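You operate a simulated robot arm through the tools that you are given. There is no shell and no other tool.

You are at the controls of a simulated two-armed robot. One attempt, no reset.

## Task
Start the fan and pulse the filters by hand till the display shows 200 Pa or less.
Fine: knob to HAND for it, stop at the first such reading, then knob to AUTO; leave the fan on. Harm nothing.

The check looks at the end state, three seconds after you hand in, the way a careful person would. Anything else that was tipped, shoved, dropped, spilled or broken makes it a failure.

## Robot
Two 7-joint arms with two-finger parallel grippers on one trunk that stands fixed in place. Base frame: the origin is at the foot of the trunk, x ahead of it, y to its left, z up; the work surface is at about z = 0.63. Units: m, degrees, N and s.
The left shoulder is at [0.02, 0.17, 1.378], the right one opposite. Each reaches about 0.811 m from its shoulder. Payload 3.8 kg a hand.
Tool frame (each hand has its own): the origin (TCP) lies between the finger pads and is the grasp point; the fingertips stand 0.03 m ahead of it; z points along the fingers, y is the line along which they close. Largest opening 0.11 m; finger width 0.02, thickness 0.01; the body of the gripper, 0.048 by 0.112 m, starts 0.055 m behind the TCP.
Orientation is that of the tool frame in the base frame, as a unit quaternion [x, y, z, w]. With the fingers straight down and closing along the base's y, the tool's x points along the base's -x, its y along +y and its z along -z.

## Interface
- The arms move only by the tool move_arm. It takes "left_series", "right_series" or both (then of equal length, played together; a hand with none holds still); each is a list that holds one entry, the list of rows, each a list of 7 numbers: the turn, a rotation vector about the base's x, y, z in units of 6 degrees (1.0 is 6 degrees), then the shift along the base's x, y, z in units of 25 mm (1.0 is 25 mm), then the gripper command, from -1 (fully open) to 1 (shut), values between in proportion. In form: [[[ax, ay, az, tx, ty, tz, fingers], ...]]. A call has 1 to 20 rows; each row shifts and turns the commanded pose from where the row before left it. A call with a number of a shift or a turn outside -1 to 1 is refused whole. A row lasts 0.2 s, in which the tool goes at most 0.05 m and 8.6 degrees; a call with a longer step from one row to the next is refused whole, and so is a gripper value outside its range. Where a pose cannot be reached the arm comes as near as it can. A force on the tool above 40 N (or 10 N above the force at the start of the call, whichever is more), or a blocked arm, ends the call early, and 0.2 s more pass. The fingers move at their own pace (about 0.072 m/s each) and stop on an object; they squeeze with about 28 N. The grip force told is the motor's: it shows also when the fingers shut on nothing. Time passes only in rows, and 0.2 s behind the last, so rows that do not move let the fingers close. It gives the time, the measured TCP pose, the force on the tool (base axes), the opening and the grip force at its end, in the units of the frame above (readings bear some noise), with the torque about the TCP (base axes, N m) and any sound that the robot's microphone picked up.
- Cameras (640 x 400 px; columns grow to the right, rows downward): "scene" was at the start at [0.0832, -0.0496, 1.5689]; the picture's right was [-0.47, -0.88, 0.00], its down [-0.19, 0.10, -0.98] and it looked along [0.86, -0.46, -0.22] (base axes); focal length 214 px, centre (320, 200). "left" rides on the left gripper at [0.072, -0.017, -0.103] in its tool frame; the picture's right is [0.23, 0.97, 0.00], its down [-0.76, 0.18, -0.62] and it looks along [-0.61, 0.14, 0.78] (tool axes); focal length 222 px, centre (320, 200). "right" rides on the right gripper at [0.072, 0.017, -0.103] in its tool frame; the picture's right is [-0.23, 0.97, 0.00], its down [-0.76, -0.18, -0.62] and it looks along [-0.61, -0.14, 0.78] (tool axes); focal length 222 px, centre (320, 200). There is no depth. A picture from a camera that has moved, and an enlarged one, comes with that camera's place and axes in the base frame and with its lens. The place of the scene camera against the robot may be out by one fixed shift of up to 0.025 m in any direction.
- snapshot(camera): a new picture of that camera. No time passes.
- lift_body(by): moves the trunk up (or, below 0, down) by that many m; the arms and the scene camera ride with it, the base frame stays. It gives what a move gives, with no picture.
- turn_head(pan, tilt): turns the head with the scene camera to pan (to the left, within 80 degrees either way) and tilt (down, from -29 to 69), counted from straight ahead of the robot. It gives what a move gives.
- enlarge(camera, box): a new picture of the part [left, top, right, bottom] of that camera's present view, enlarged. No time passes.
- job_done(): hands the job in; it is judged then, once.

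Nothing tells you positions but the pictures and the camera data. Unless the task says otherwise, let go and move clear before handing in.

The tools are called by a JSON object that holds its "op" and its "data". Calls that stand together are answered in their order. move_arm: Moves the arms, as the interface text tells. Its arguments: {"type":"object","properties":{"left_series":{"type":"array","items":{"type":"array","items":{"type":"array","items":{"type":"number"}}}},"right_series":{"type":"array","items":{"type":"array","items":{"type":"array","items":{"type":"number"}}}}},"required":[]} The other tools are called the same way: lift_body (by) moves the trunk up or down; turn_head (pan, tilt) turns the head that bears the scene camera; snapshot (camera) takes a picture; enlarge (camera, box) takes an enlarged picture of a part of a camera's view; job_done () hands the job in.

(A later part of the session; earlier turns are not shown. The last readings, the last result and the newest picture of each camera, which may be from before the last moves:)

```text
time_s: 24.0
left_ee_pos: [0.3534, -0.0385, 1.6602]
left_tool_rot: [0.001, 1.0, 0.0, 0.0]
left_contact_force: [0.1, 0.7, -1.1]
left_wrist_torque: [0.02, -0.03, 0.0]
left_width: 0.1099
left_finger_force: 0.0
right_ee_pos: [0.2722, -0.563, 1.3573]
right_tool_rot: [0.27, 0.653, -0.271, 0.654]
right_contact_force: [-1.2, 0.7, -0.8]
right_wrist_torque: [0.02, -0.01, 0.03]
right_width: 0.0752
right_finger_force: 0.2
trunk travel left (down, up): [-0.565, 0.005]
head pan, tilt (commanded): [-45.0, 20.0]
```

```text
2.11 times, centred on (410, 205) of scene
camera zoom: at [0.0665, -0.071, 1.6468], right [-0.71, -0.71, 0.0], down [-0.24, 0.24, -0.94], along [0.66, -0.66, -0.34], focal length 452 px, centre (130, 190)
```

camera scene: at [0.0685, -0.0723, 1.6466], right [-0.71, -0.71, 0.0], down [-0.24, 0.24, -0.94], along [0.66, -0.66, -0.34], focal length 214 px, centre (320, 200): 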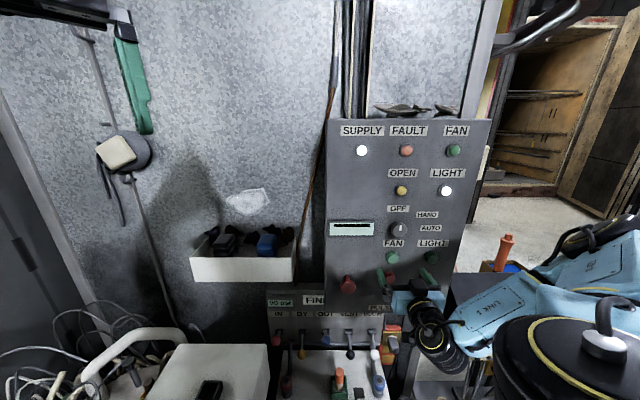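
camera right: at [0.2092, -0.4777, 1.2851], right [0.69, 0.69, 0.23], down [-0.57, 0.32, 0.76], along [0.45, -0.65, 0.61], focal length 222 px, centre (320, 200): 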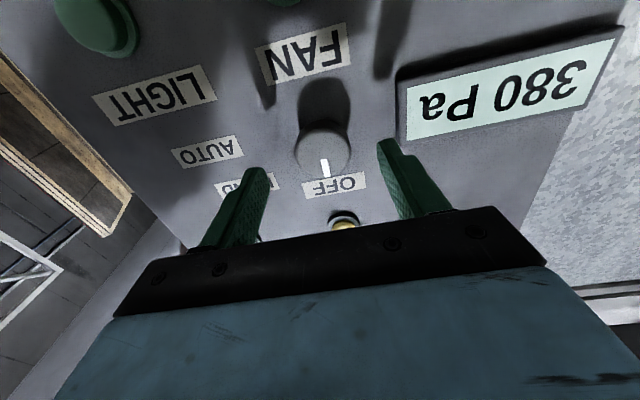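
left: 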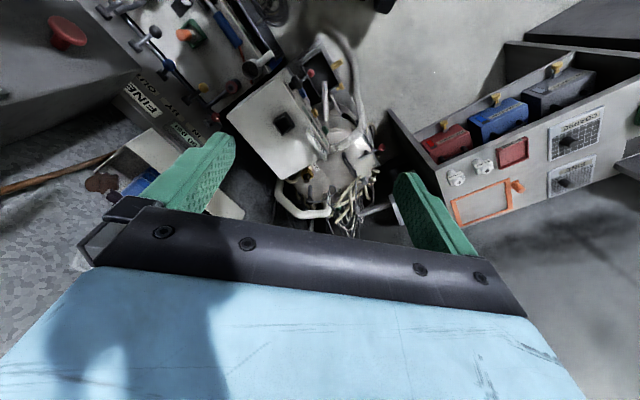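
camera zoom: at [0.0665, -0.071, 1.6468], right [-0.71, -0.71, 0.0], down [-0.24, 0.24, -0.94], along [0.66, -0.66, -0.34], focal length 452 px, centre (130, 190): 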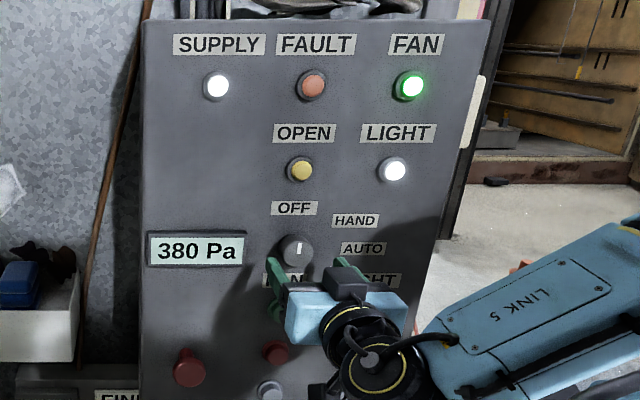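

{"op": "enlarge", "data": {"camera": "right", "box": [240, 80, 400, 180]}}

{"op": "enlarge", "data": {"camera": "scene", "box": [430, 190, 510, 260]}}

{"op": "enlarge", "data": {"camera": "scene", "box": [400, 200, 500, 262]}}

```text
4.00 times, centred on (320, 130) of right
camera zoom: at [0.2092, -0.4777, 1.2851], right [0.69, 0.69, 0.23], down [-0.57, 0.32, 0.76], along [0.45, -0.65, 0.61], focal length 888 px, centre (320, 480)
```

zoom: 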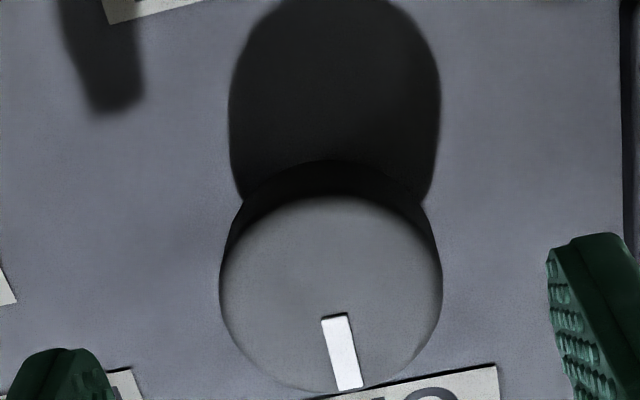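

```text
5.71 times, centred on (470, 225) of scene
camera zoom: at [0.0665, -0.071, 1.6468], right [-0.71, -0.71, 0.0], down [-0.24, 0.24, -0.94], along [0.66, -0.66, -0.34], focal length 1226 px, centre (-537, 57)
```

zoom: 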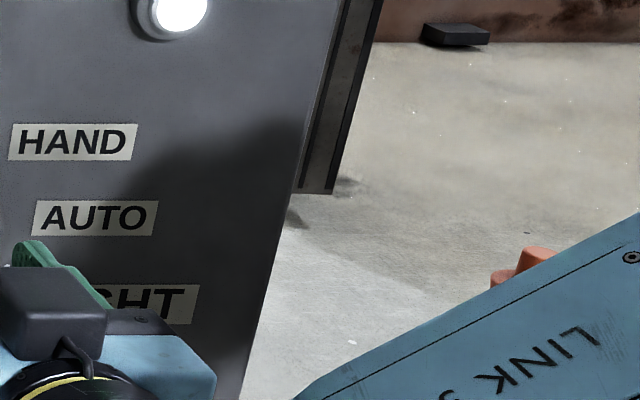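

```text
6.40 times, centred on (450, 231) of scene
camera zoom: at [0.0665, -0.071, 1.6468], right [-0.71, -0.71, 0.0], down [-0.24, 0.24, -0.94], along [0.66, -0.66, -0.34], focal length 1373 px, centre (-512, 2)
```

zoom: 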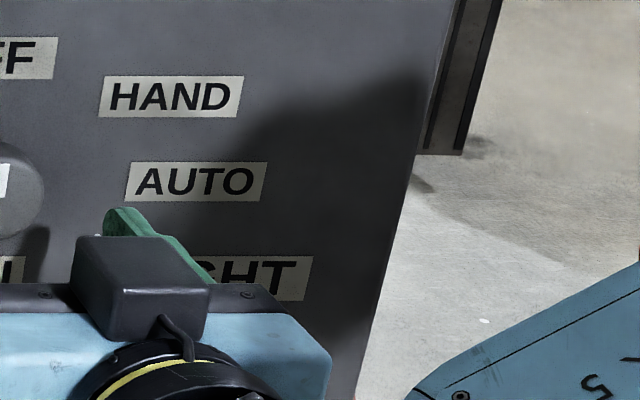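

The FAN lamp is now lit and the display reads 380 Pa. The knob is about 44 mm across and stands some 30 mm off the panel at z ≈ 1.359. Before grasping it, I'll test in free air whether the wrist can roll 45° clockwise.

{"op": "move_arm", "data": {"right_series": [[[0.663, -0.663, 0, 0, 0, 0.06, -0.364], [0.663, -0.663, 0, 0, 0, 0, -0.364], [0.663, -0.663, 0, 0, 0, 0, -0.364], [0.663, -0.663, 0, 0, 0, 0, -0.364], [0.663, -0.663, 0, 0, 0, 0, -0.364], [0.663, -0.663, 0, 0, 0, 0, -0.364], [0.663, -0.663, 0, 0, 0, 0, -0.364], [0.663, -0.663, 0, 0, 0, 0, -0.364]]]}}

{"op": "snapshot", "data": {"camera": "right"}}

{"op": "snapshot", "data": {"camera": "scene"}}

```text
time_s: 25.8
left_ee_pos: [0.3549, -0.0394, 1.6609]
left_tool_rot: [-0.001, 1.0, 0.0, -0.001]
left_contact_force: [-1.1, 0.6, 0.1]
left_wrist_torque: [0.01, 0.02, -0.01]
left_width: 0.1103
left_finger_force: 0.1
right_ee_pos: [0.2719, -0.5655, 1.359]
right_tool_rot: [0.501, 0.499, 0.001, 0.707]
right_contact_force: [0.2, -0.1, -0.6]
right_wrist_torque: [-0.03, 0.0, 0.0]
right_width: 0.0749
right_finger_force: 0.2
trunk travel left (down, up): [-0.565, 0.005]
head pan, tilt (commanded): [-45.0, 20.0]
```

```text
taken
camera right: at [0.2432, -0.4463, 1.3193], right [0.37, 0.37, 0.85], down [-0.91, -0.03, 0.41], along [0.18, -0.93, 0.33], focal length 222 px, centre (320, 200)
```

right: 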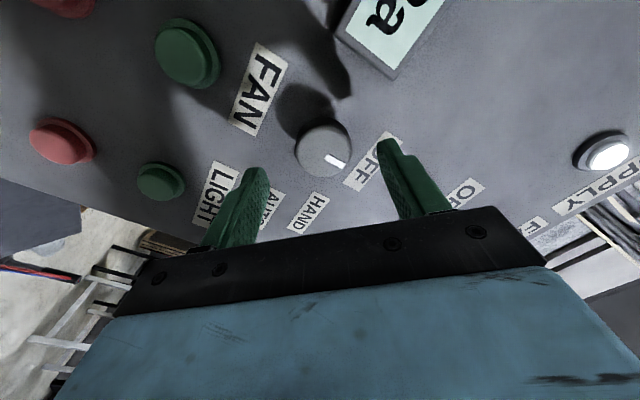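

```text
taken
camera scene: at [0.0668, -0.0715, 1.6467], right [-0.71, -0.71, 0.0], down [-0.24, 0.24, -0.94], along [0.66, -0.66, -0.34], focal length 214 px, centre (320, 200)
```

scene: 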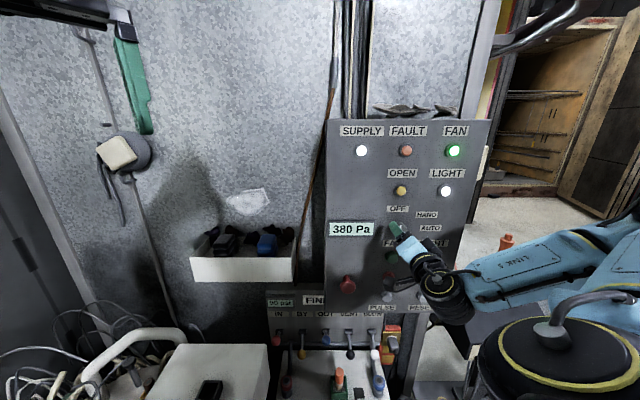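

The roll works, and the reading has settled at 380 Pa. I'll roll back to 0° and move in so the fingertips straddle the knob.

{"op": "move_arm", "data": {"right_series": [[[-0.663, 0.663, 0, 0.085, 0.085, 0.04, -0.364], [-0.663, 0.663, 0, 0, 0, 0, -0.364], [-0.663, 0.663, 0, 0, 0, 0, -0.364], [-0.663, 0.663, 0, 0, 0, 0, -0.364], [-0.663, 0.663, 0, 0, 0, 0, -0.364], [-0.663, 0.663, 0, 0, 0, 0, -0.364], [-0.663, 0.663, 0, 0, 0, 0, -0.364], [-0.663, 0.663, 0, 0, 0, 0, -0.364], [0, 0, 0, 0.187, -0.187, 0, -0.364], [0, 0, 0, 0.187, -0.187, 0, -0.364], [0, 0, 0, 0.187, -0.187, 0, -0.364]]]}}

{"op": "snapshot", "data": {"camera": "right"}}

{"op": "enlarge", "data": {"camera": "scene", "box": [340, 190, 460, 265]}}

```text
time_s: 28.2
left_ee_pos: [0.3542, -0.0395, 1.6612]
left_tool_rot: [0.0, 1.0, 0.0, -0.001]
left_contact_force: [0.1, 0.6, -0.2]
left_wrist_torque: [-0.03, -0.02, 0.03]
left_width: 0.11
left_finger_force: 0.1
right_ee_pos: [0.2878, -0.5771, 1.3579]
right_tool_rot: [0.271, 0.653, -0.272, 0.653]
right_contact_force: [0.6, -0.8, 0.4]
right_wrist_torque: [0.0, -0.01, 0.01]
right_width: 0.075
right_finger_force: 0.1
trunk travel left (down, up): [-0.565, 0.005]
head pan, tilt (commanded): [-45.0, 20.0]
```

```text
taken
camera right: at [0.2266, -0.4908, 1.2865], right [0.69, 0.69, 0.23], down [-0.57, 0.32, 0.76], along [0.45, -0.65, 0.61], focal length 222 px, centre (320, 200)
```

right: 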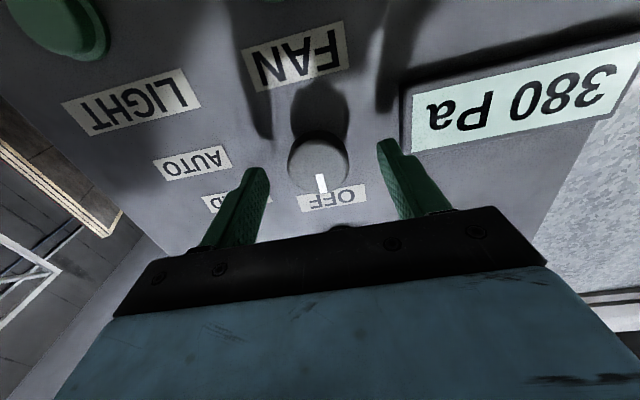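

```text
5.33 times, centred on (400, 228) of scene
camera zoom: at [0.067, -0.0716, 1.6467], right [-0.71, -0.71, 0.0], down [-0.24, 0.24, -0.94], along [0.66, -0.66, -0.34], focal length 1144 px, centre (-107, 53)
```

zoom: 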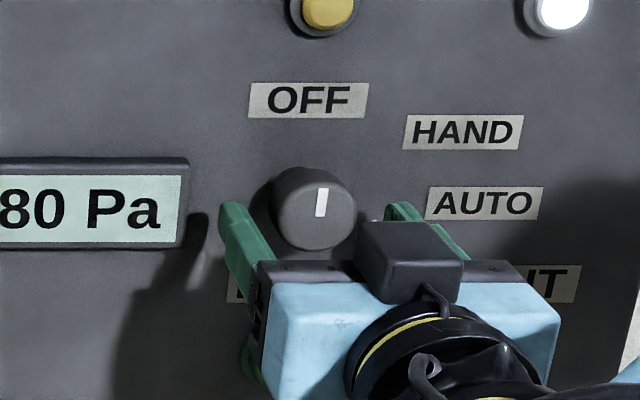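

The fingers straddle the knob evenly. I'll move in the last 13 mm and close on it.

{"op": "move_arm", "data": {"right_series": [[[0, 0, 0, 0.187, -0.187, 0.04, -0.364], [0, 0, 0, 0.187, -0.187, 0.04, -0.364]]]}}

{"op": "move_arm", "data": {"right_series": [[[0, 0, 0, 0, 0, 0, 0], [0, 0, 0, 0, 0, 0, 0.3], [0, 0, 0, 0, 0, 0, 0.6], [0, 0, 0, 0, 0, 0, 1]]]}}

{"op": "snapshot", "data": {"camera": "right"}}

{"op": "enlarge", "data": {"camera": "scene", "box": [340, 190, 460, 265]}}

```text
time_s: 28.8
left_ee_pos: [0.3549, -0.0389, 1.6617]
left_tool_rot: [0.0, 1.0, 0.0, 0.0]
left_contact_force: [0.4, -0.1, 0.7]
left_wrist_torque: [-0.01, -0.06, 0.0]
left_width: 0.11
left_finger_force: 0.0
right_ee_pos: [0.2986, -0.5852, 1.3606]
right_tool_rot: [0.271, 0.653, -0.272, 0.653]
right_contact_force: [0.5, -0.1, 0.8]
right_wrist_torque: [0.0, -0.03, 0.0]
right_width: 0.0749
right_finger_force: 0.1
trunk travel left (down, up): [-0.565, 0.005]
head pan, tilt (commanded): [-45.0, 20.0]
```

```text
time_s: 29.8
left_ee_pos: [0.3537, -0.0397, 1.6621]
left_tool_rot: [0.001, 1.0, -0.001, 0.0]
left_contact_force: [0.2, 0.7, 0.5]
left_wrist_torque: [0.0, -0.03, -0.01]
left_width: 0.11
left_finger_force: 0.1
right_ee_pos: [0.2979, -0.5868, 1.3618]
right_tool_rot: [0.273, 0.652, -0.273, 0.653]
right_contact_force: [-5.1, -4.9, 2.1]
right_wrist_torque: [-0.06, 0.01, -0.42]
right_width: 0.0413
right_finger_force: 44.9
trunk travel left (down, up): [-0.565, 0.005]
head pan, tilt (commanded): [-45.0, 20.0]
```

```text
taken
camera right: at [0.2351, -0.5008, 1.2883], right [0.69, 0.69, 0.23], down [-0.57, 0.32, 0.76], along [0.45, -0.65, 0.61], focal length 222 px, centre (320, 200)
```

right: 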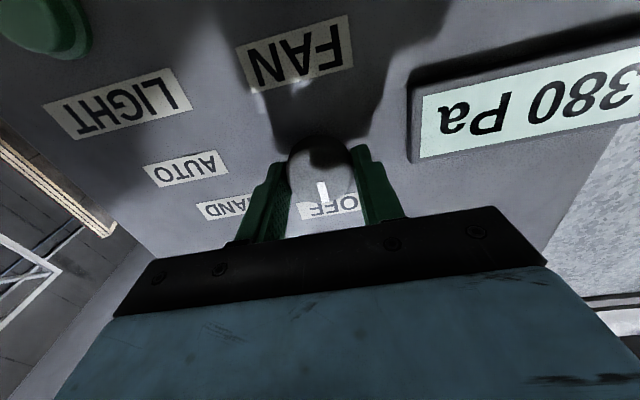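

```text
5.33 times, centred on (400, 228) of scene
camera zoom: at [0.0656, -0.0725, 1.6468], right [-0.71, -0.71, 0.0], down [-0.24, 0.24, -0.94], along [0.66, -0.66, -0.34], focal length 1144 px, centre (-107, 53)
```

zoom: 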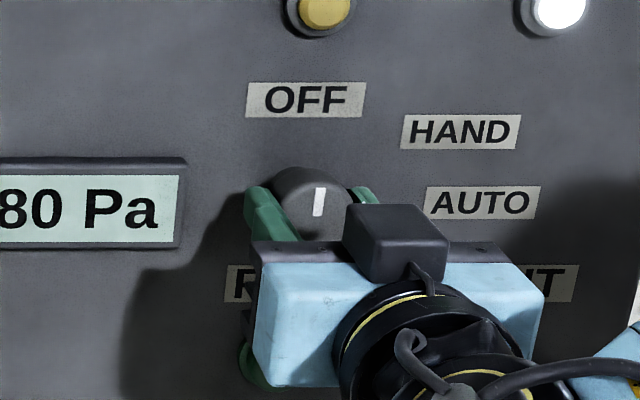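

The knob is gripped (41 mm, slight side load). I'll turn it 45° clockwise towards HAND, nudging the hand about 1 mm right to centre it.

{"op": "move_arm", "data": {"right_series": [[[0.663, -0.663, 0, -0.03, -0.03, 0, 1], [0.663, -0.663, 0, 0, 0, 0, 1], [0.663, -0.663, 0, 0, 0, 0, 1], [0.663, -0.663, 0, 0, 0, 0, 1], [0.663, -0.663, 0, 0, 0, 0, 1], [0.663, -0.663, 0, 0, 0, 0, 1], [0.663, -0.663, 0, 0, 0, 0, 1], [0.663, -0.663, 0, 0, 0, 0, 1]]]}}

{"op": "snapshot", "data": {"camera": "right"}}

{"op": "enlarge", "data": {"camera": "scene", "box": [340, 190, 460, 265]}}

```text
time_s: 31.6
left_ee_pos: [0.3535, -0.0378, 1.6618]
left_tool_rot: [0.0, 1.0, 0.0, 0.0]
left_contact_force: [0.0, -0.8, -0.1]
left_wrist_torque: [-0.02, 0.02, 0.01]
left_width: 0.11
left_finger_force: 0.0
right_ee_pos: [0.297, -0.5877, 1.3611]
right_tool_rot: [0.502, 0.5, 0.0, 0.706]
right_contact_force: [-3.4, 1.5, -2.7]
right_wrist_torque: [-0.2, -0.2, -0.2]
right_width: 0.0415
right_finger_force: 45.5
trunk travel left (down, up): [-0.565, 0.005]
head pan, tilt (commanded): [-45.0, 20.0]
```

```text
taken
camera right: at [0.2669, -0.4687, 1.3218], right [0.37, 0.37, 0.85], down [-0.91, -0.03, 0.41], along [0.18, -0.93, 0.33], focal length 222 px, centre (320, 200)
```

right: 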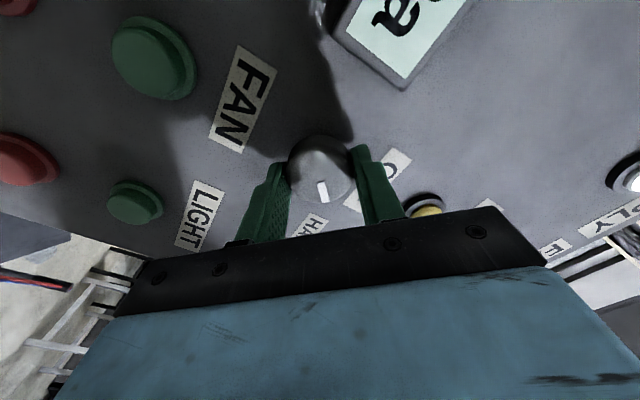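

```text
5.33 times, centred on (400, 228) of scene
camera zoom: at [0.066, -0.0713, 1.6468], right [-0.71, -0.71, 0.0], down [-0.24, 0.24, -0.94], along [0.66, -0.66, -0.34], focal length 1144 px, centre (-107, 53)
```

zoom: 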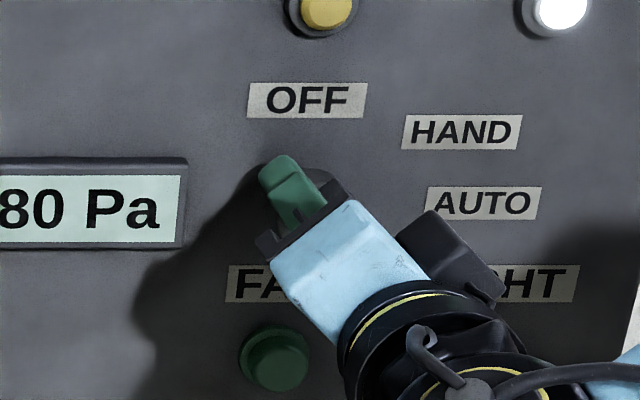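

The mark now points at HAND. I'll open the fingers, back straight off and check that the knob stays there.

{"op": "move_arm", "data": {"right_series": [[[0, 0, 0, 0, 0, 0, 0.2], [0, 0, 0, 0, 0, 0, -0.2], [0, 0, 0, 0, 0, 0, -0.364], [0, 0, 0, 0, 0, 0, -0.364], [0, 0, 0, -0.187, 0.187, 0, -0.364], [0, 0, 0, -0.25, 0.25, 0, -0.364], [0, 0, 0, -0.25, 0.25, 0, -0.364], [0, 0, 0, -0.25, 0.25, 0, -0.364]]]}}

{"op": "snapshot", "data": {"camera": "right"}}

{"op": "enlarge", "data": {"camera": "scene", "box": [340, 190, 460, 265]}}

```text
time_s: 33.4
left_ee_pos: [0.3554, -0.0392, 1.6603]
left_tool_rot: [0.0, 1.0, 0.0, 0.0]
left_contact_force: [0.4, -1.1, -0.1]
left_wrist_torque: [-0.03, 0.05, -0.03]
left_width: 0.1099
left_finger_force: 0.1
right_ee_pos: [0.2734, -0.5654, 1.3611]
right_tool_rot: [0.501, 0.499, 0.0, 0.707]
right_contact_force: [0.8, 0.1, 0.3]
right_wrist_torque: [0.01, 0.02, 0.01]
right_width: 0.0752
right_finger_force: 0.1
trunk travel left (down, up): [-0.565, 0.005]
head pan, tilt (commanded): [-45.0, 20.0]
```

```text
taken
camera right: at [0.2439, -0.4464, 1.3218], right [0.37, 0.37, 0.85], down [-0.91, -0.03, 0.41], along [0.18, -0.93, 0.33], focal length 222 px, centre (320, 200)
```

right: 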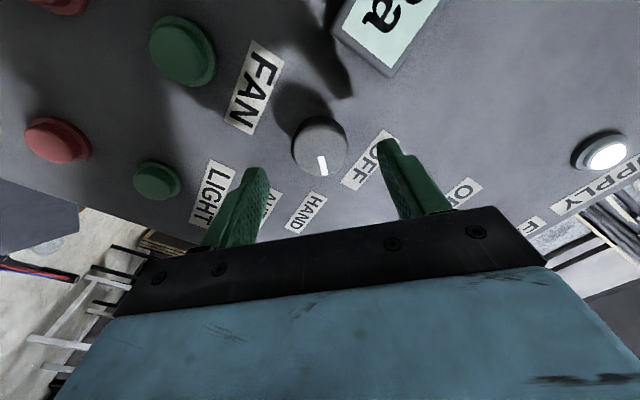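

```text
5.33 times, centred on (400, 228) of scene
camera zoom: at [0.0668, -0.0713, 1.6467], right [-0.71, -0.71, 0.0], down [-0.24, 0.24, -0.94], along [0.66, -0.66, -0.34], focal length 1144 px, centre (-107, 53)
```

zoom: 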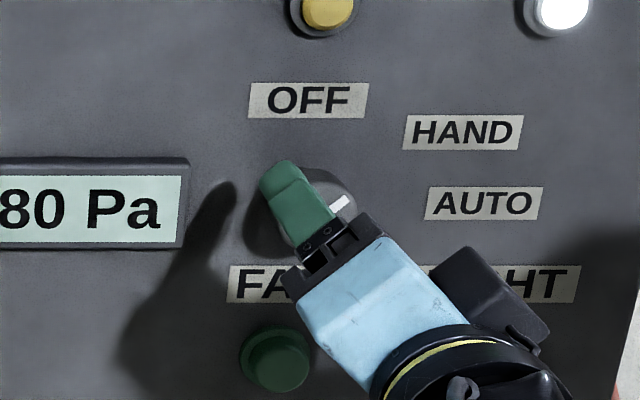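

The knob stays on HAND. PULSE should be at the bottom of that column, around z ≈ 1.09. I'll roll back to 0°, close the fingers and go down partway to view the area first.

{"op": "move_arm", "data": {"right_series": [[[-0.663, 0.663, 0, 0, 0, -0.8, -0.2], [-0.663, 0.663, 0, 0, 0, -0.8, 0.2], [-0.663, 0.663, 0, 0, 0, -0.8, 0.6], [-0.663, 0.663, 0, -0.15, 0.15, -0.8, 1], [-0.663, 0.663, 0, -0.2, 0.2, -0.8, 1], [-0.663, 0.663, 0, -0.2, 0.2, -0.8, 1], [-0.663, 0.663, 0, -0.2, 0.2, -0.8, 1], [-0.663, 0.663, 0, -0.2, 0.2, -0.8, 1]]]}}

{"op": "snapshot", "data": {"camera": "right"}}

{"op": "snapshot", "data": {"camera": "scene"}}

{"op": "snapshot", "data": {"camera": "left"}}

```text
time_s: 35.2
left_ee_pos: [0.3561, -0.0397, 1.662]
left_tool_rot: [0.0, 1.0, 0.0, 0.0]
left_contact_force: [-1.4, 1.4, 0.1]
left_wrist_torque: [-0.01, 0.04, 0.0]
left_width: 0.1099
left_finger_force: 0.0
right_ee_pos: [0.2511, -0.5397, 1.2004]
right_tool_rot: [0.271, 0.653, -0.272, 0.653]
right_contact_force: [-0.1, 0.4, -0.1]
right_wrist_torque: [0.0, 0.02, 0.01]
right_width: 0.0
right_finger_force: 27.7
trunk travel left (down, up): [-0.565, 0.005]
head pan, tilt (commanded): [-45.0, 20.0]
```

```text
taken
camera right: at [0.1879, -0.4531, 1.1278], right [0.69, 0.69, 0.23], down [-0.57, 0.32, 0.76], along [0.45, -0.65, 0.61], focal length 222 px, centre (320, 200)
```

right: 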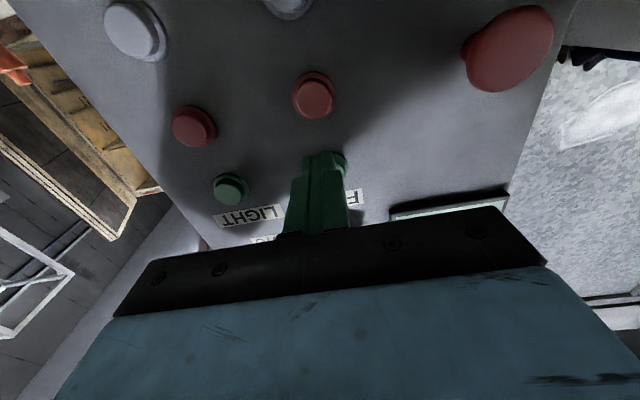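

```text
taken
camera scene: at [0.067, -0.0716, 1.6467], right [-0.71, -0.71, 0.0], down [-0.24, 0.24, -0.94], along [0.66, -0.66, -0.34], focal length 214 px, centre (320, 200)
```

scene: 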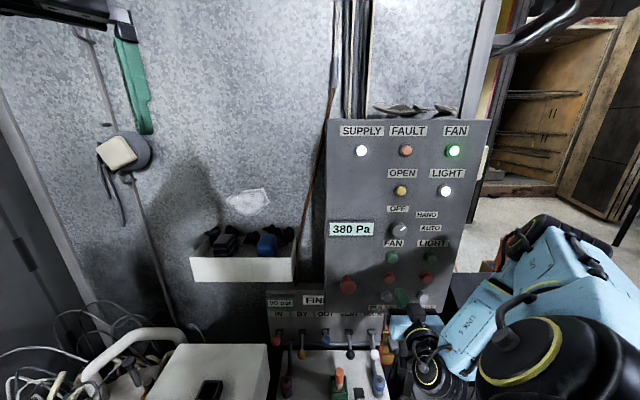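

```text
taken
camera left: at [0.2827, -0.055, 1.7641], right [-0.23, 0.97, 0.0], down [0.76, 0.18, 0.62], along [0.61, 0.14, -0.78], focal length 222 px, centre (320, 200)
```

left: 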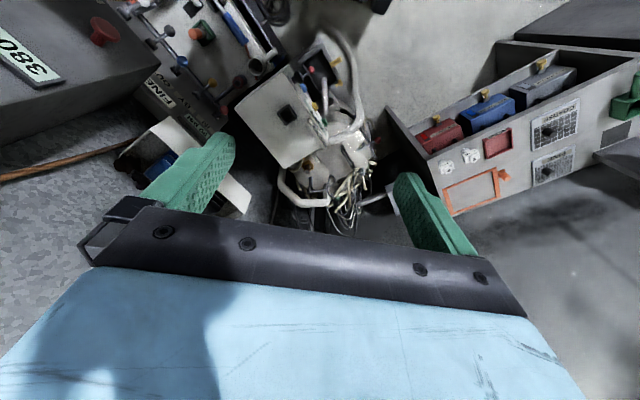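

{"op": "enlarge", "data": {"camera": "left", "box": [0, 0, 320, 150]}}

{"op": "enlarge", "data": {"camera": "scene", "box": [250, 250, 470, 400]}}

{"op": "enlarge", "data": {"camera": "scene", "box": [320, 190, 450, 265]}}

```text
2.00 times, centred on (160, 75) of left
camera zoom: at [0.2827, -0.055, 1.7641], right [-0.23, 0.97, 0.0], down [0.76, 0.18, 0.62], along [0.61, 0.14, -0.78], focal length 444 px, centre (640, 450)
```

zoom: 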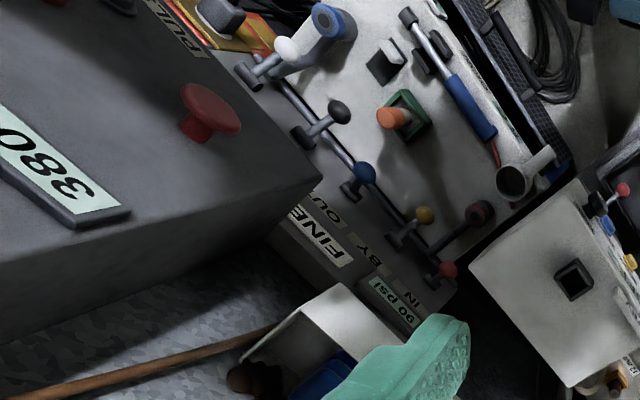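

```text
2.67 times, centred on (360, 325) of scene
camera zoom: at [0.067, -0.0716, 1.6467], right [-0.71, -0.71, 0.0], down [-0.24, 0.24, -0.94], along [0.66, -0.66, -0.34], focal length 572 px, centre (213, -133)
```

zoom: 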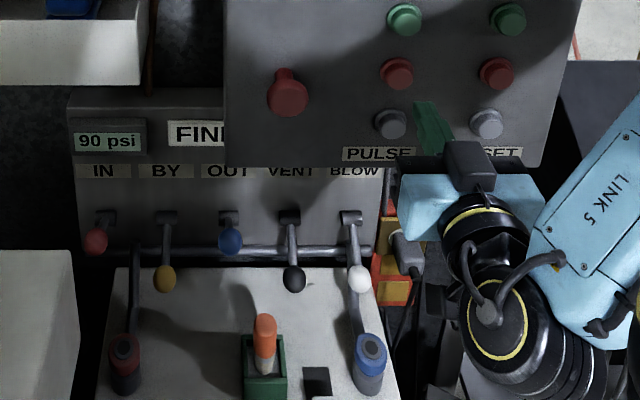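

```text
4.92 times, centred on (385, 228) of scene
camera zoom: at [0.067, -0.0716, 1.6467], right [-0.71, -0.71, 0.0], down [-0.24, 0.24, -0.94], along [0.66, -0.66, -0.34], focal length 1056 px, centre (0, 65)
```

zoom: 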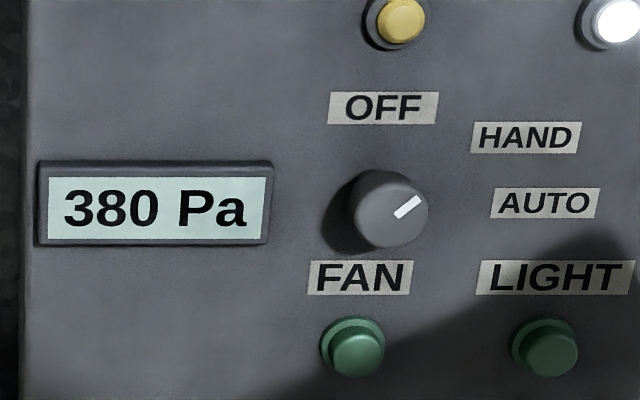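

The left camera shows the valve levers are set back and far below (z ≈ 0.72), so they're clear of the hand. The knob sits on HAND and the display holds 380 Pa. I'll go down level with PULSE.

{"op": "move_arm", "data": {"right_series": [[[0, 0, 0, 0, 0, -0.84, 1], [0, 0, 0, 0, 0, -0.84, 1], [0, 0, 0, 0, 0, -0.84, 1], [0, 0, 0, 0, 0, -0.84, 1], [0, 0, 0, 0, 0, -0.84, 1]]]}}

{"op": "snapshot", "data": {"camera": "right"}}

{"op": "enlarge", "data": {"camera": "scene", "box": [320, 210, 480, 330]}}

```text
time_s: 36.4
left_ee_pos: [0.3547, -0.0397, 1.6615]
left_tool_rot: [0.0, 1.0, 0.0, 0.001]
left_contact_force: [0.2, -0.6, 0.5]
left_wrist_torque: [0.0, -0.04, -0.02]
left_width: 0.1099
left_finger_force: 0.0
right_ee_pos: [0.2516, -0.5406, 1.0964]
right_tool_rot: [0.272, 0.652, -0.272, 0.653]
right_contact_force: [0.1, 0.3, -0.8]
right_wrist_torque: [0.0, 0.0, 0.0]
right_width: 0.0
right_finger_force: 28.0
trunk travel left (down, up): [-0.565, 0.005]
head pan, tilt (commanded): [-45.0, 20.0]
```

```text
taken
camera right: at [0.1889, -0.4548, 1.0236], right [0.69, 0.69, 0.23], down [-0.57, 0.32, 0.76], along [0.45, -0.65, 0.61], focal length 222 px, centre (320, 200)
```

right: 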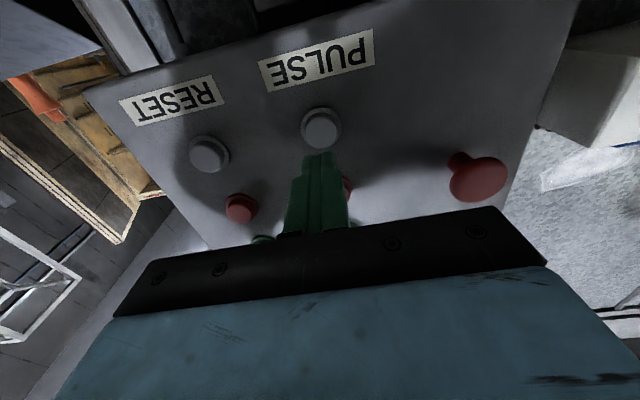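

```text
3.33 times, centred on (400, 270) of scene
camera zoom: at [0.0668, -0.0716, 1.6467], right [-0.71, -0.71, 0.0], down [-0.24, 0.24, -0.94], along [0.66, -0.66, -0.34], focal length 715 px, centre (53, -33)
```

zoom: 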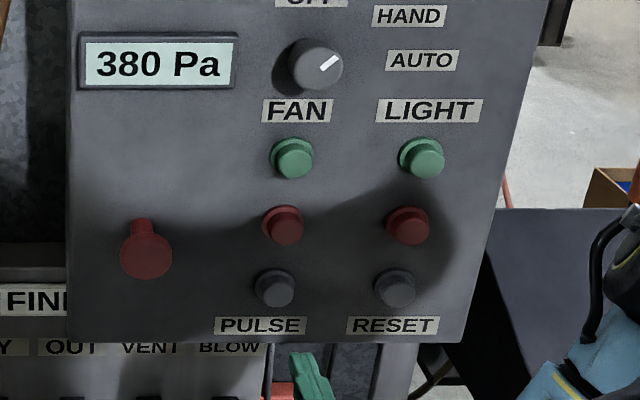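

PULSE is right ahead at about z = 1.099, and the display and knob are clearly visible to the scene camera. I'll approach to just short of the cap.

{"op": "move_arm", "data": {"right_series": [[[0, 0, 0, 0.274, -0.274, 0.08, 1], [0, 0, 0, 0.274, -0.274, 0, 1], [0, 0, 0, 0.274, -0.274, 0, 1], [0, 0, 0, 0.274, -0.274, 0, 1], [0, 0, 0, 0.274, -0.274, 0, 1], [0, 0, 0, 0.274, -0.274, 0, 1]]]}}

{"op": "enlarge", "data": {"camera": "right", "box": [220, 70, 440, 207]}}

{"op": "enlarge", "data": {"camera": "scene", "box": [320, 210, 480, 330]}}

```text
time_s: 37.8
left_ee_pos: [0.3548, -0.0386, 1.6614]
left_tool_rot: [0.0, 1.0, 0.0, 0.0]
left_contact_force: [0.3, 0.9, 0.6]
left_wrist_torque: [0.01, 0.02, -0.04]
left_width: 0.1098
left_finger_force: 0.0
right_ee_pos: [0.2916, -0.581, 1.0986]
right_tool_rot: [0.272, 0.653, -0.272, 0.653]
right_contact_force: [0.1, -0.7, 0.4]
right_wrist_torque: [-0.01, 0.05, 0.04]
right_width: 0.0001
right_finger_force: 28.1
trunk travel left (down, up): [-0.565, 0.005]
head pan, tilt (commanded): [-45.0, 20.0]
```

```text
2.91 times, centred on (330, 138) of right
camera zoom: at [0.2299, -0.4947, 1.0257], right [0.69, 0.69, 0.23], down [-0.57, 0.32, 0.76], along [0.45, -0.65, 0.61], focal length 646 px, centre (291, 379)
```

zoom: 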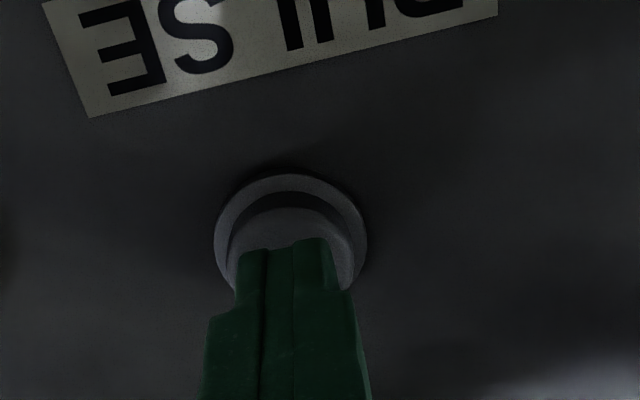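

```text
3.33 times, centred on (400, 270) of scene
camera zoom: at [0.0669, -0.0716, 1.6467], right [-0.71, -0.71, 0.0], down [-0.24, 0.24, -0.94], along [0.66, -0.66, -0.34], focal length 715 px, centre (53, -33)
```

zoom: 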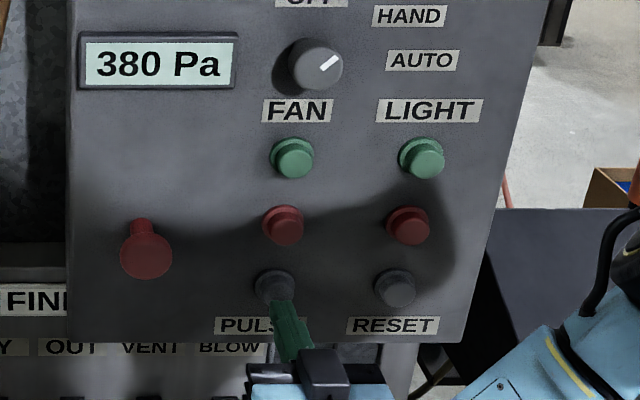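

I'm aligned about 9 mm short of contact, the same as for FAN. I'll press once and release in one motion, then read the display.

{"op": "move_arm", "data": {"right_series": [[[0, 0, 0, 0.085, -0.085, 0, 1], [0, 0, 0, 0.085, -0.085, 0, 1], [0, 0, 0, 0.085, -0.085, 0, 1], [0, 0, 0, 0.085, -0.085, 0, 1], [0, 0, 0, -0.14, 0.14, 0, 1], [0, 0, 0, -0.14, 0.14, 0, 1]]]}}

{"op": "enlarge", "data": {"camera": "scene", "box": [320, 210, 480, 330]}}

```text
time_s: 39.2
left_ee_pos: [0.3546, -0.0392, 1.6613]
left_tool_rot: [0.0, 1.0, 0.0, 0.001]
left_contact_force: [0.3, 0.7, 0.8]
left_wrist_torque: [0.02, -0.04, -0.01]
left_width: 0.1098
left_finger_force: 0.1
right_ee_pos: [0.2937, -0.5828, 1.0985]
right_tool_rot: [0.271, 0.653, -0.272, 0.653]
right_contact_force: [0.7, -0.2, -0.1]
right_wrist_torque: [-0.01, -0.02, 0.01]
right_width: 0.0
right_finger_force: 27.6
trunk travel left (down, up): [-0.565, 0.005]
head pan, tilt (commanded): [-45.0, 20.0]
heard: click
```

```text
3.33 times, centred on (400, 270) of scene
camera zoom: at [0.0666, -0.0714, 1.6468], right [-0.71, -0.71, 0.0], down [-0.24, 0.24, -0.94], along [0.66, -0.66, -0.34], focal length 715 px, centre (53, -33)
```

zoom: 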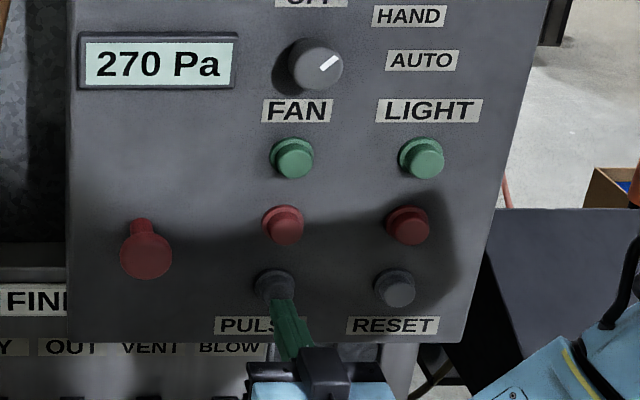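

One pulse brought it to 270 Pa. It may still be changing, so I'll wait before deciding on another.

{"op": "move_arm", "data": {"right_series": [[[0, 0, 0, 0, 0, 0, 1], [0, 0, 0, 0, 0, 0, 1], [0, 0, 0, 0, 0, 0, 1], [0, 0, 0, 0, 0, 0, 1], [0, 0, 0, 0, 0, 0, 1]]]}}

{"op": "enlarge", "data": {"camera": "scene", "box": [320, 210, 480, 330]}}

{"op": "move_arm", "data": {"right_series": [[[0, 0, 0, 0, 0, 0, 1], [0, 0, 0, 0, 0, 0, 1], [0, 0, 0, 0, 0, 0, 1], [0, 0, 0, 0, 0, 0, 1], [0, 0, 0, 0, 0, 0, 1], [0, 0, 0, 0, 0, 0, 1], [0, 0, 0, 0, 0, 0, 1], [0, 0, 0, 0, 0, 0, 1]]]}}

{"op": "enlarge", "data": {"camera": "scene", "box": [320, 110, 500, 330]}}

```text
time_s: 40.4
left_ee_pos: [0.3542, -0.0397, 1.6621]
left_tool_rot: [0.0, 1.0, 0.0, 0.0]
left_contact_force: [-0.7, -0.4, 0.6]
left_wrist_torque: [-0.01, -0.05, -0.01]
left_width: 0.1099
left_finger_force: 0.1
right_ee_pos: [0.2929, -0.582, 1.0976]
right_tool_rot: [0.272, 0.653, -0.272, 0.653]
right_contact_force: [0.0, -0.2, 0.9]
right_wrist_torque: [0.06, 0.02, -0.02]
right_width: 0.0002
right_finger_force: 27.3
trunk travel left (down, up): [-0.565, 0.005]
head pan, tilt (commanded): [-45.0, 20.0]
```

```text
3.33 times, centred on (400, 270) of scene
camera zoom: at [0.0669, -0.0714, 1.6467], right [-0.71, -0.71, 0.0], down [-0.24, 0.24, -0.94], along [0.66, -0.66, -0.34], focal length 715 px, centre (53, -33)
```

zoom: 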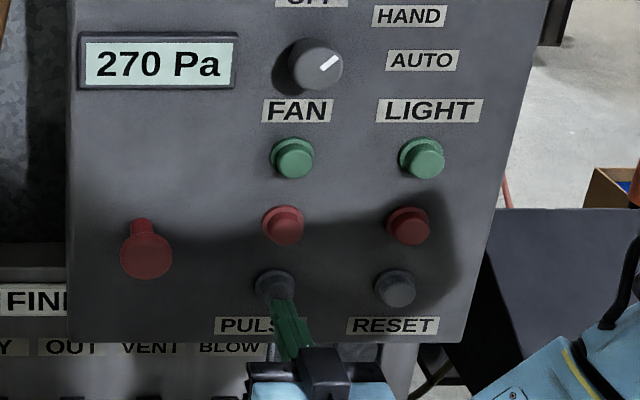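

```text
time_s: 42.2
left_ee_pos: [0.3536, -0.0383, 1.6613]
left_tool_rot: [0.0, 1.0, 0.0, -0.001]
left_contact_force: [0.2, 1.0, -1.3]
left_wrist_torque: [0.05, -0.04, 0.0]
left_width: 0.1101
left_finger_force: 0.1
right_ee_pos: [0.2931, -0.5825, 1.0975]
right_tool_rot: [0.272, 0.653, -0.272, 0.653]
right_contact_force: [-0.2, 0.9, -0.5]
right_wrist_torque: [0.0, 0.01, -0.04]
right_width: 0.0
right_finger_force: 28.4
trunk travel left (down, up): [-0.565, 0.005]
head pan, tilt (commanded): [-45.0, 20.0]
```

```text
1.82 times, centred on (410, 220) of scene
camera zoom: at [0.0668, -0.0714, 1.6467], right [-0.71, -0.71, 0.0], down [-0.24, 0.24, -0.94], along [0.66, -0.66, -0.34], focal length 390 px, centre (156, 164)
```

zoom: 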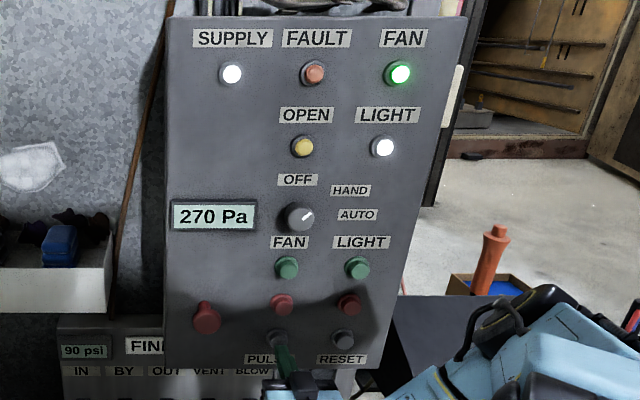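

It has settled at 270 Pa, still above 200, so one more pulse.

{"op": "move_arm", "data": {"right_series": [[[0, 0, 0, 0.075, -0.075, 0, 1], [0, 0, 0, 0.075, -0.075, 0, 1], [0, 0, 0, 0.075, -0.075, 0, 1], [0, 0, 0, 0.075, -0.075, 0, 1], [0, 0, 0, -0.14, 0.14, 0, 1], [0, 0, 0, -0.16, 0.16, 0, 1]]]}}

{"op": "enlarge", "data": {"camera": "scene", "box": [320, 210, 480, 330]}}

```text
time_s: 43.6
left_ee_pos: [0.3557, -0.0399, 1.6622]
left_tool_rot: [0.0, 1.0, 0.0, 0.001]
left_contact_force: [0.9, -0.5, 0.3]
left_wrist_torque: [-0.01, 0.0, -0.01]
left_width: 0.11
left_finger_force: 0.0
right_ee_pos: [0.2923, -0.583, 1.0978]
right_tool_rot: [0.271, 0.652, -0.271, 0.654]
right_contact_force: [0.4, 0.1, -0.7]
right_wrist_torque: [0.0, 0.01, 0.02]
right_width: 0.0
right_finger_force: 27.8
trunk travel left (down, up): [-0.565, 0.005]
head pan, tilt (commanded): [-45.0, 20.0]
heard: click
```

```text
3.33 times, centred on (400, 270) of scene
camera zoom: at [0.0666, -0.0714, 1.6468], right [-0.71, -0.71, 0.0], down [-0.24, 0.24, -0.94], along [0.66, -0.66, -0.34], focal length 715 px, centre (53, -33)
```

zoom: 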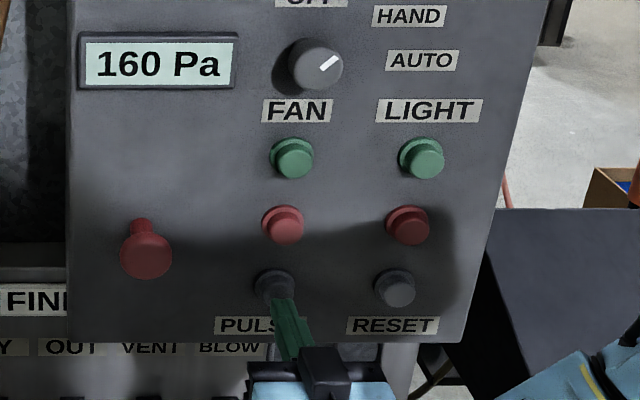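

160 Pa is the first reading at or below 200, so no more pulses. I'll back off and return to the knob to set AUTO.

{"op": "move_arm", "data": {"right_series": [[[0, 0, 0, -0.382, 0.382, 0, 1], [0, 0, 0, -0.382, 0.382, 0, 1], [0, 0, 0, 0, 0, 0.874, 1], [0, 0, 0, 0, 0, 0.874, 1], [0, 0, 0, 0, 0, 0.874, 1], [0, 0, 0, 0, 0, 0.874, 1], [0, 0, 0, 0, 0, 0.874, 1], [0, 0, 0, 0, 0, 0.874, 1], [0, 0, 0, 0, 0, 0.874, 1], [0, 0, 0, 0, 0, 0.874, 1], [0, 0, 0, 0, 0, 0.874, 0.5], [0, 0, 0, 0, 0, 0.874, 0], [0, 0, 0, 0, 0, 0.874, -0.364], [0, 0, 0, 0, 0, 0.874, -0.364], [0, 0, 0, 0, 0, 0, -0.364]]]}}

{"op": "snapshot", "data": {"camera": "right"}}

{"op": "enlarge", "data": {"camera": "scene", "box": [320, 110, 500, 330]}}

```text
time_s: 46.8
left_ee_pos: [0.3548, -0.0393, 1.6611]
left_tool_rot: [0.001, 1.0, -0.001, 0.0]
left_contact_force: [0.0, -0.1, -0.4]
left_wrist_torque: [-0.03, -0.01, 0.0]
left_width: 0.11
left_finger_force: 0.2
right_ee_pos: [0.2744, -0.5634, 1.3581]
right_tool_rot: [0.27, 0.654, -0.27, 0.653]
right_contact_force: [-0.7, 0.2, 0.4]
right_wrist_torque: [-0.01, 0.0, 0.0]
right_width: 0.0751
right_finger_force: 0.0
trunk travel left (down, up): [-0.565, 0.005]
head pan, tilt (commanded): [-45.0, 20.0]
```

```text
taken
camera right: at [0.2122, -0.4781, 1.2868], right [0.69, 0.69, 0.23], down [-0.57, 0.32, 0.76], along [0.45, -0.65, 0.61], focal length 222 px, centre (320, 200)
```

right: 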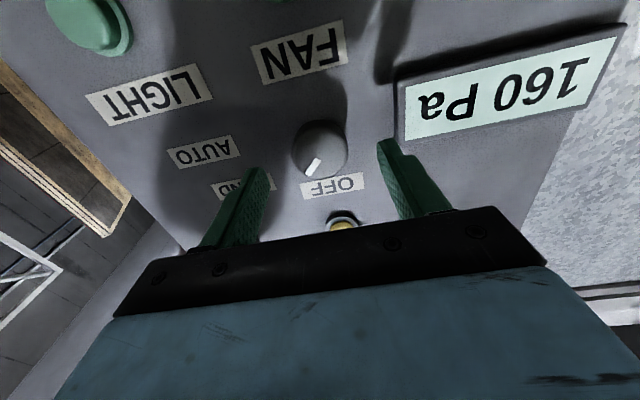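

```text
1.82 times, centred on (410, 220) of scene
camera zoom: at [0.0673, -0.0719, 1.6467], right [-0.71, -0.71, 0.0], down [-0.24, 0.24, -0.94], along [0.66, -0.66, -0.34], focal length 390 px, centre (156, 164)
```

zoom: 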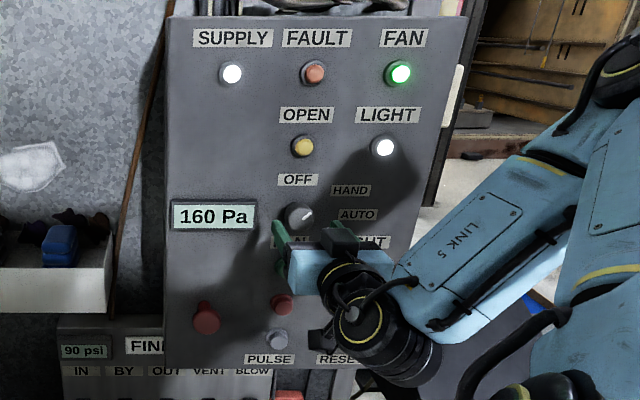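

Still 160 Pa. I'll move in on the knob as before, about 1.5 mm further right for centring, and grip it.

{"op": "move_arm", "data": {"right_series": [[[0, 0, 0, 0.145, -0.229, 0.05, -0.364], [0, 0, 0, 0.187, -0.187, 0.04, -0.364], [0, 0, 0, 0.187, -0.187, 0, -0.364], [0, 0, 0, 0.187, -0.187, 0, -0.364], [0, 0, 0, 0.187, -0.187, 0, -0.364]]]}}

{"op": "move_arm", "data": {"right_series": [[[0, 0, 0, 0, 0, 0, 0], [0, 0, 0, 0, 0, 0, 0.3], [0, 0, 0, 0, 0, 0, 0.6], [0, 0, 0, 0, 0, 0, 1]]]}}

{"op": "snapshot", "data": {"camera": "right"}}

```text
time_s: 48.0
left_ee_pos: [0.3564, -0.0394, 1.6615]
left_tool_rot: [0.0, 1.0, -0.001, 0.0]
left_contact_force: [-0.1, 0.0, 0.3]
left_wrist_torque: [0.01, -0.02, 0.02]
left_width: 0.1104
left_finger_force: 0.1
right_ee_pos: [0.2965, -0.5883, 1.3622]
right_tool_rot: [0.271, 0.653, -0.271, 0.653]
right_contact_force: [-0.6, 0.0, 0.7]
right_wrist_torque: [-0.01, 0.01, 0.0]
right_width: 0.0752
right_finger_force: 0.0
trunk travel left (down, up): [-0.565, 0.005]
head pan, tilt (commanded): [-45.0, 20.0]
```

```text
time_s: 49.0
left_ee_pos: [0.3572, -0.0381, 1.6613]
left_tool_rot: [-0.001, 1.0, 0.001, 0.0]
left_contact_force: [-0.1, 0.4, 0.0]
left_wrist_torque: [-0.02, -0.01, -0.01]
left_width: 0.1101
left_finger_force: 0.0
right_ee_pos: [0.2987, -0.5876, 1.3619]
right_tool_rot: [0.271, 0.653, -0.271, 0.653]
right_contact_force: [3.1, 1.8, -1.4]
right_wrist_torque: [-0.03, -0.12, 0.32]
right_width: 0.0409
right_finger_force: 45.2
trunk travel left (down, up): [-0.565, 0.005]
head pan, tilt (commanded): [-45.0, 20.0]
```

```text
taken
camera right: at [0.2352, -0.5017, 1.2897], right [0.69, 0.69, 0.23], down [-0.57, 0.32, 0.76], along [0.45, -0.65, 0.61], focal length 222 px, centre (320, 200)
```

right: 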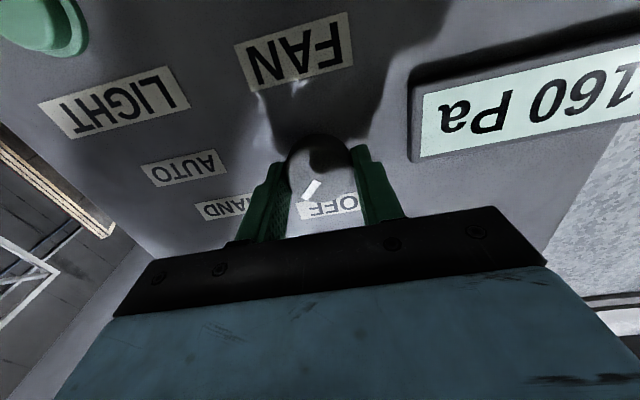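

The knob is gripped with the mark still on HAND. I'll turn it another 45° clockwise to AUTO.

{"op": "move_arm", "data": {"right_series": [[[0.663, -0.663, 0, 0, 0, 0, 1], [0.663, -0.663, 0, 0, 0, 0, 1], [0.663, -0.663, 0, 0, 0, 0, 1], [0.663, -0.663, 0, 0, 0, 0, 1], [0.663, -0.663, 0, 0, 0, 0, 1], [0.663, -0.663, 0, 0, 0, 0, 1], [0.663, -0.663, 0, 0, 0, 0, 1], [0.663, -0.663, 0, 0, 0, 0, 1]]]}}

{"op": "snapshot", "data": {"camera": "right"}}

{"op": "enlarge", "data": {"camera": "scene", "box": [320, 110, 500, 330]}}

```text
time_s: 50.8
left_ee_pos: [0.3551, -0.0408, 1.6609]
left_tool_rot: [0.0, 1.0, 0.0, 0.0]
left_contact_force: [-0.7, 0.6, -0.5]
left_wrist_torque: [-0.01, 0.01, 0.03]
left_width: 0.1103
left_finger_force: 0.1
right_ee_pos: [0.2961, -0.5877, 1.3626]
right_tool_rot: [0.502, 0.501, 0.0, 0.705]
right_contact_force: [0.6, 6.8, -17.6]
right_wrist_torque: [-0.3, -0.25, -0.26]
right_width: 0.0414
right_finger_force: 45.6
trunk travel left (down, up): [-0.565, 0.005]
head pan, tilt (commanded): [-45.0, 20.0]
```

```text
taken
camera right: at [0.2669, -0.4698, 1.3232], right [0.38, 0.37, 0.85], down [-0.91, -0.03, 0.42], along [0.18, -0.93, 0.32], focal length 222 px, centre (320, 200)
```

right: 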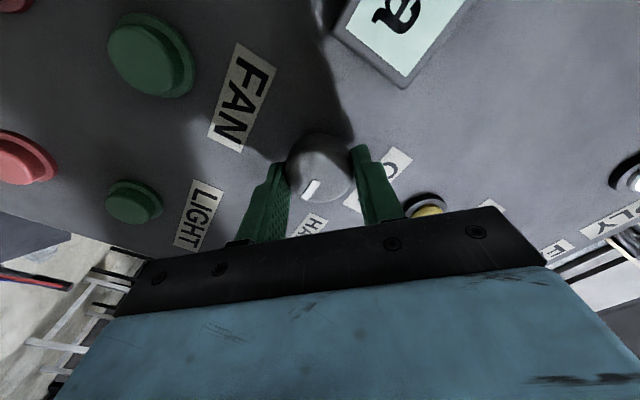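

```text
1.82 times, centred on (410, 220) of scene
camera zoom: at [0.0679, -0.072, 1.6465], right [-0.71, -0.71, 0.0], down [-0.24, 0.24, -0.94], along [0.66, -0.66, -0.34], focal length 390 px, centre (156, 164)
```

zoom: 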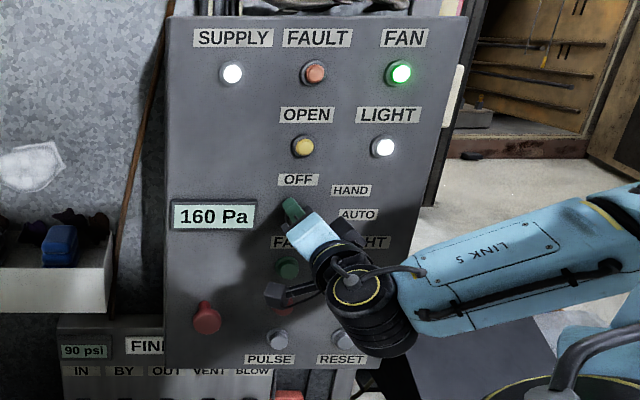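

{"op": "move_arm", "data": {"right_series": [[[0, 0, 0, 0, 0, 0, 0.2], [0, 0, 0, 0, 0, 0, -0.2], [0, 0, 0, 0, 0, 0, -0.364], [0, 0, 0, 0, 0, 0, -0.364], [0, 0, 0, -0.187, 0.187, 0, -0.364], [0, 0, 0, -0.25, 0.25, 0, -0.364], [0, 0, 0, -0.25, 0.25, 0, -0.364], [0, 0, 0, -0.25, 0.25, 0, -0.364]]]}}

{"op": "snapshot", "data": {"camera": "right"}}

{"op": "enlarge", "data": {"camera": "scene", "box": [320, 190, 450, 265]}}

```text
time_s: 52.6
left_ee_pos: [0.3552, -0.0378, 1.6597]
left_tool_rot: [0.0, 1.0, 0.0, 0.001]
left_contact_force: [0.3, 0.2, -0.6]
left_wrist_torque: [0.02, -0.02, -0.01]
left_width: 0.1101
left_finger_force: 0.0
right_ee_pos: [0.2732, -0.5662, 1.3646]
right_tool_rot: [0.501, 0.499, 0.0, 0.707]
right_contact_force: [-0.4, 1.1, 0.4]
right_wrist_torque: [0.03, -0.01, -0.02]
right_width: 0.075
right_finger_force: 0.1
trunk travel left (down, up): [-0.565, 0.005]
head pan, tilt (commanded): [-45.0, 20.0]
```

```text
taken
camera right: at [0.2439, -0.4473, 1.3241], right [0.37, 0.37, 0.85], down [-0.91, -0.03, 0.41], along [0.18, -0.93, 0.33], focal length 222 px, centre (320, 200)
```

right: 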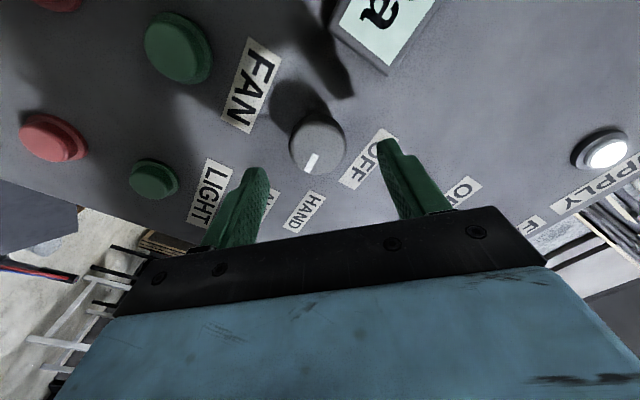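

```text
4.92 times, centred on (385, 228) of scene
camera zoom: at [0.0664, -0.0714, 1.6468], right [-0.71, -0.71, 0.0], down [-0.24, 0.24, -0.94], along [0.66, -0.66, -0.34], focal length 1056 px, centre (0, 65)
```

zoom: 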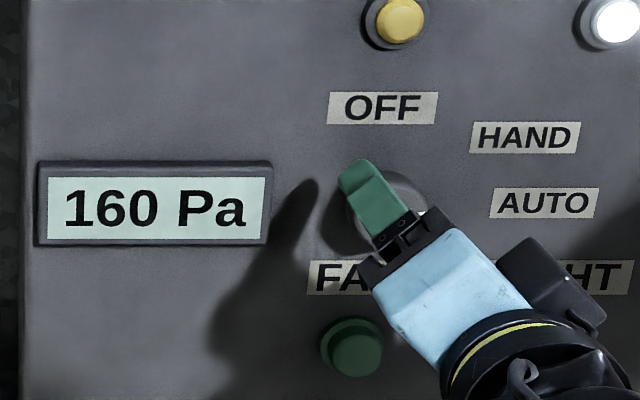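

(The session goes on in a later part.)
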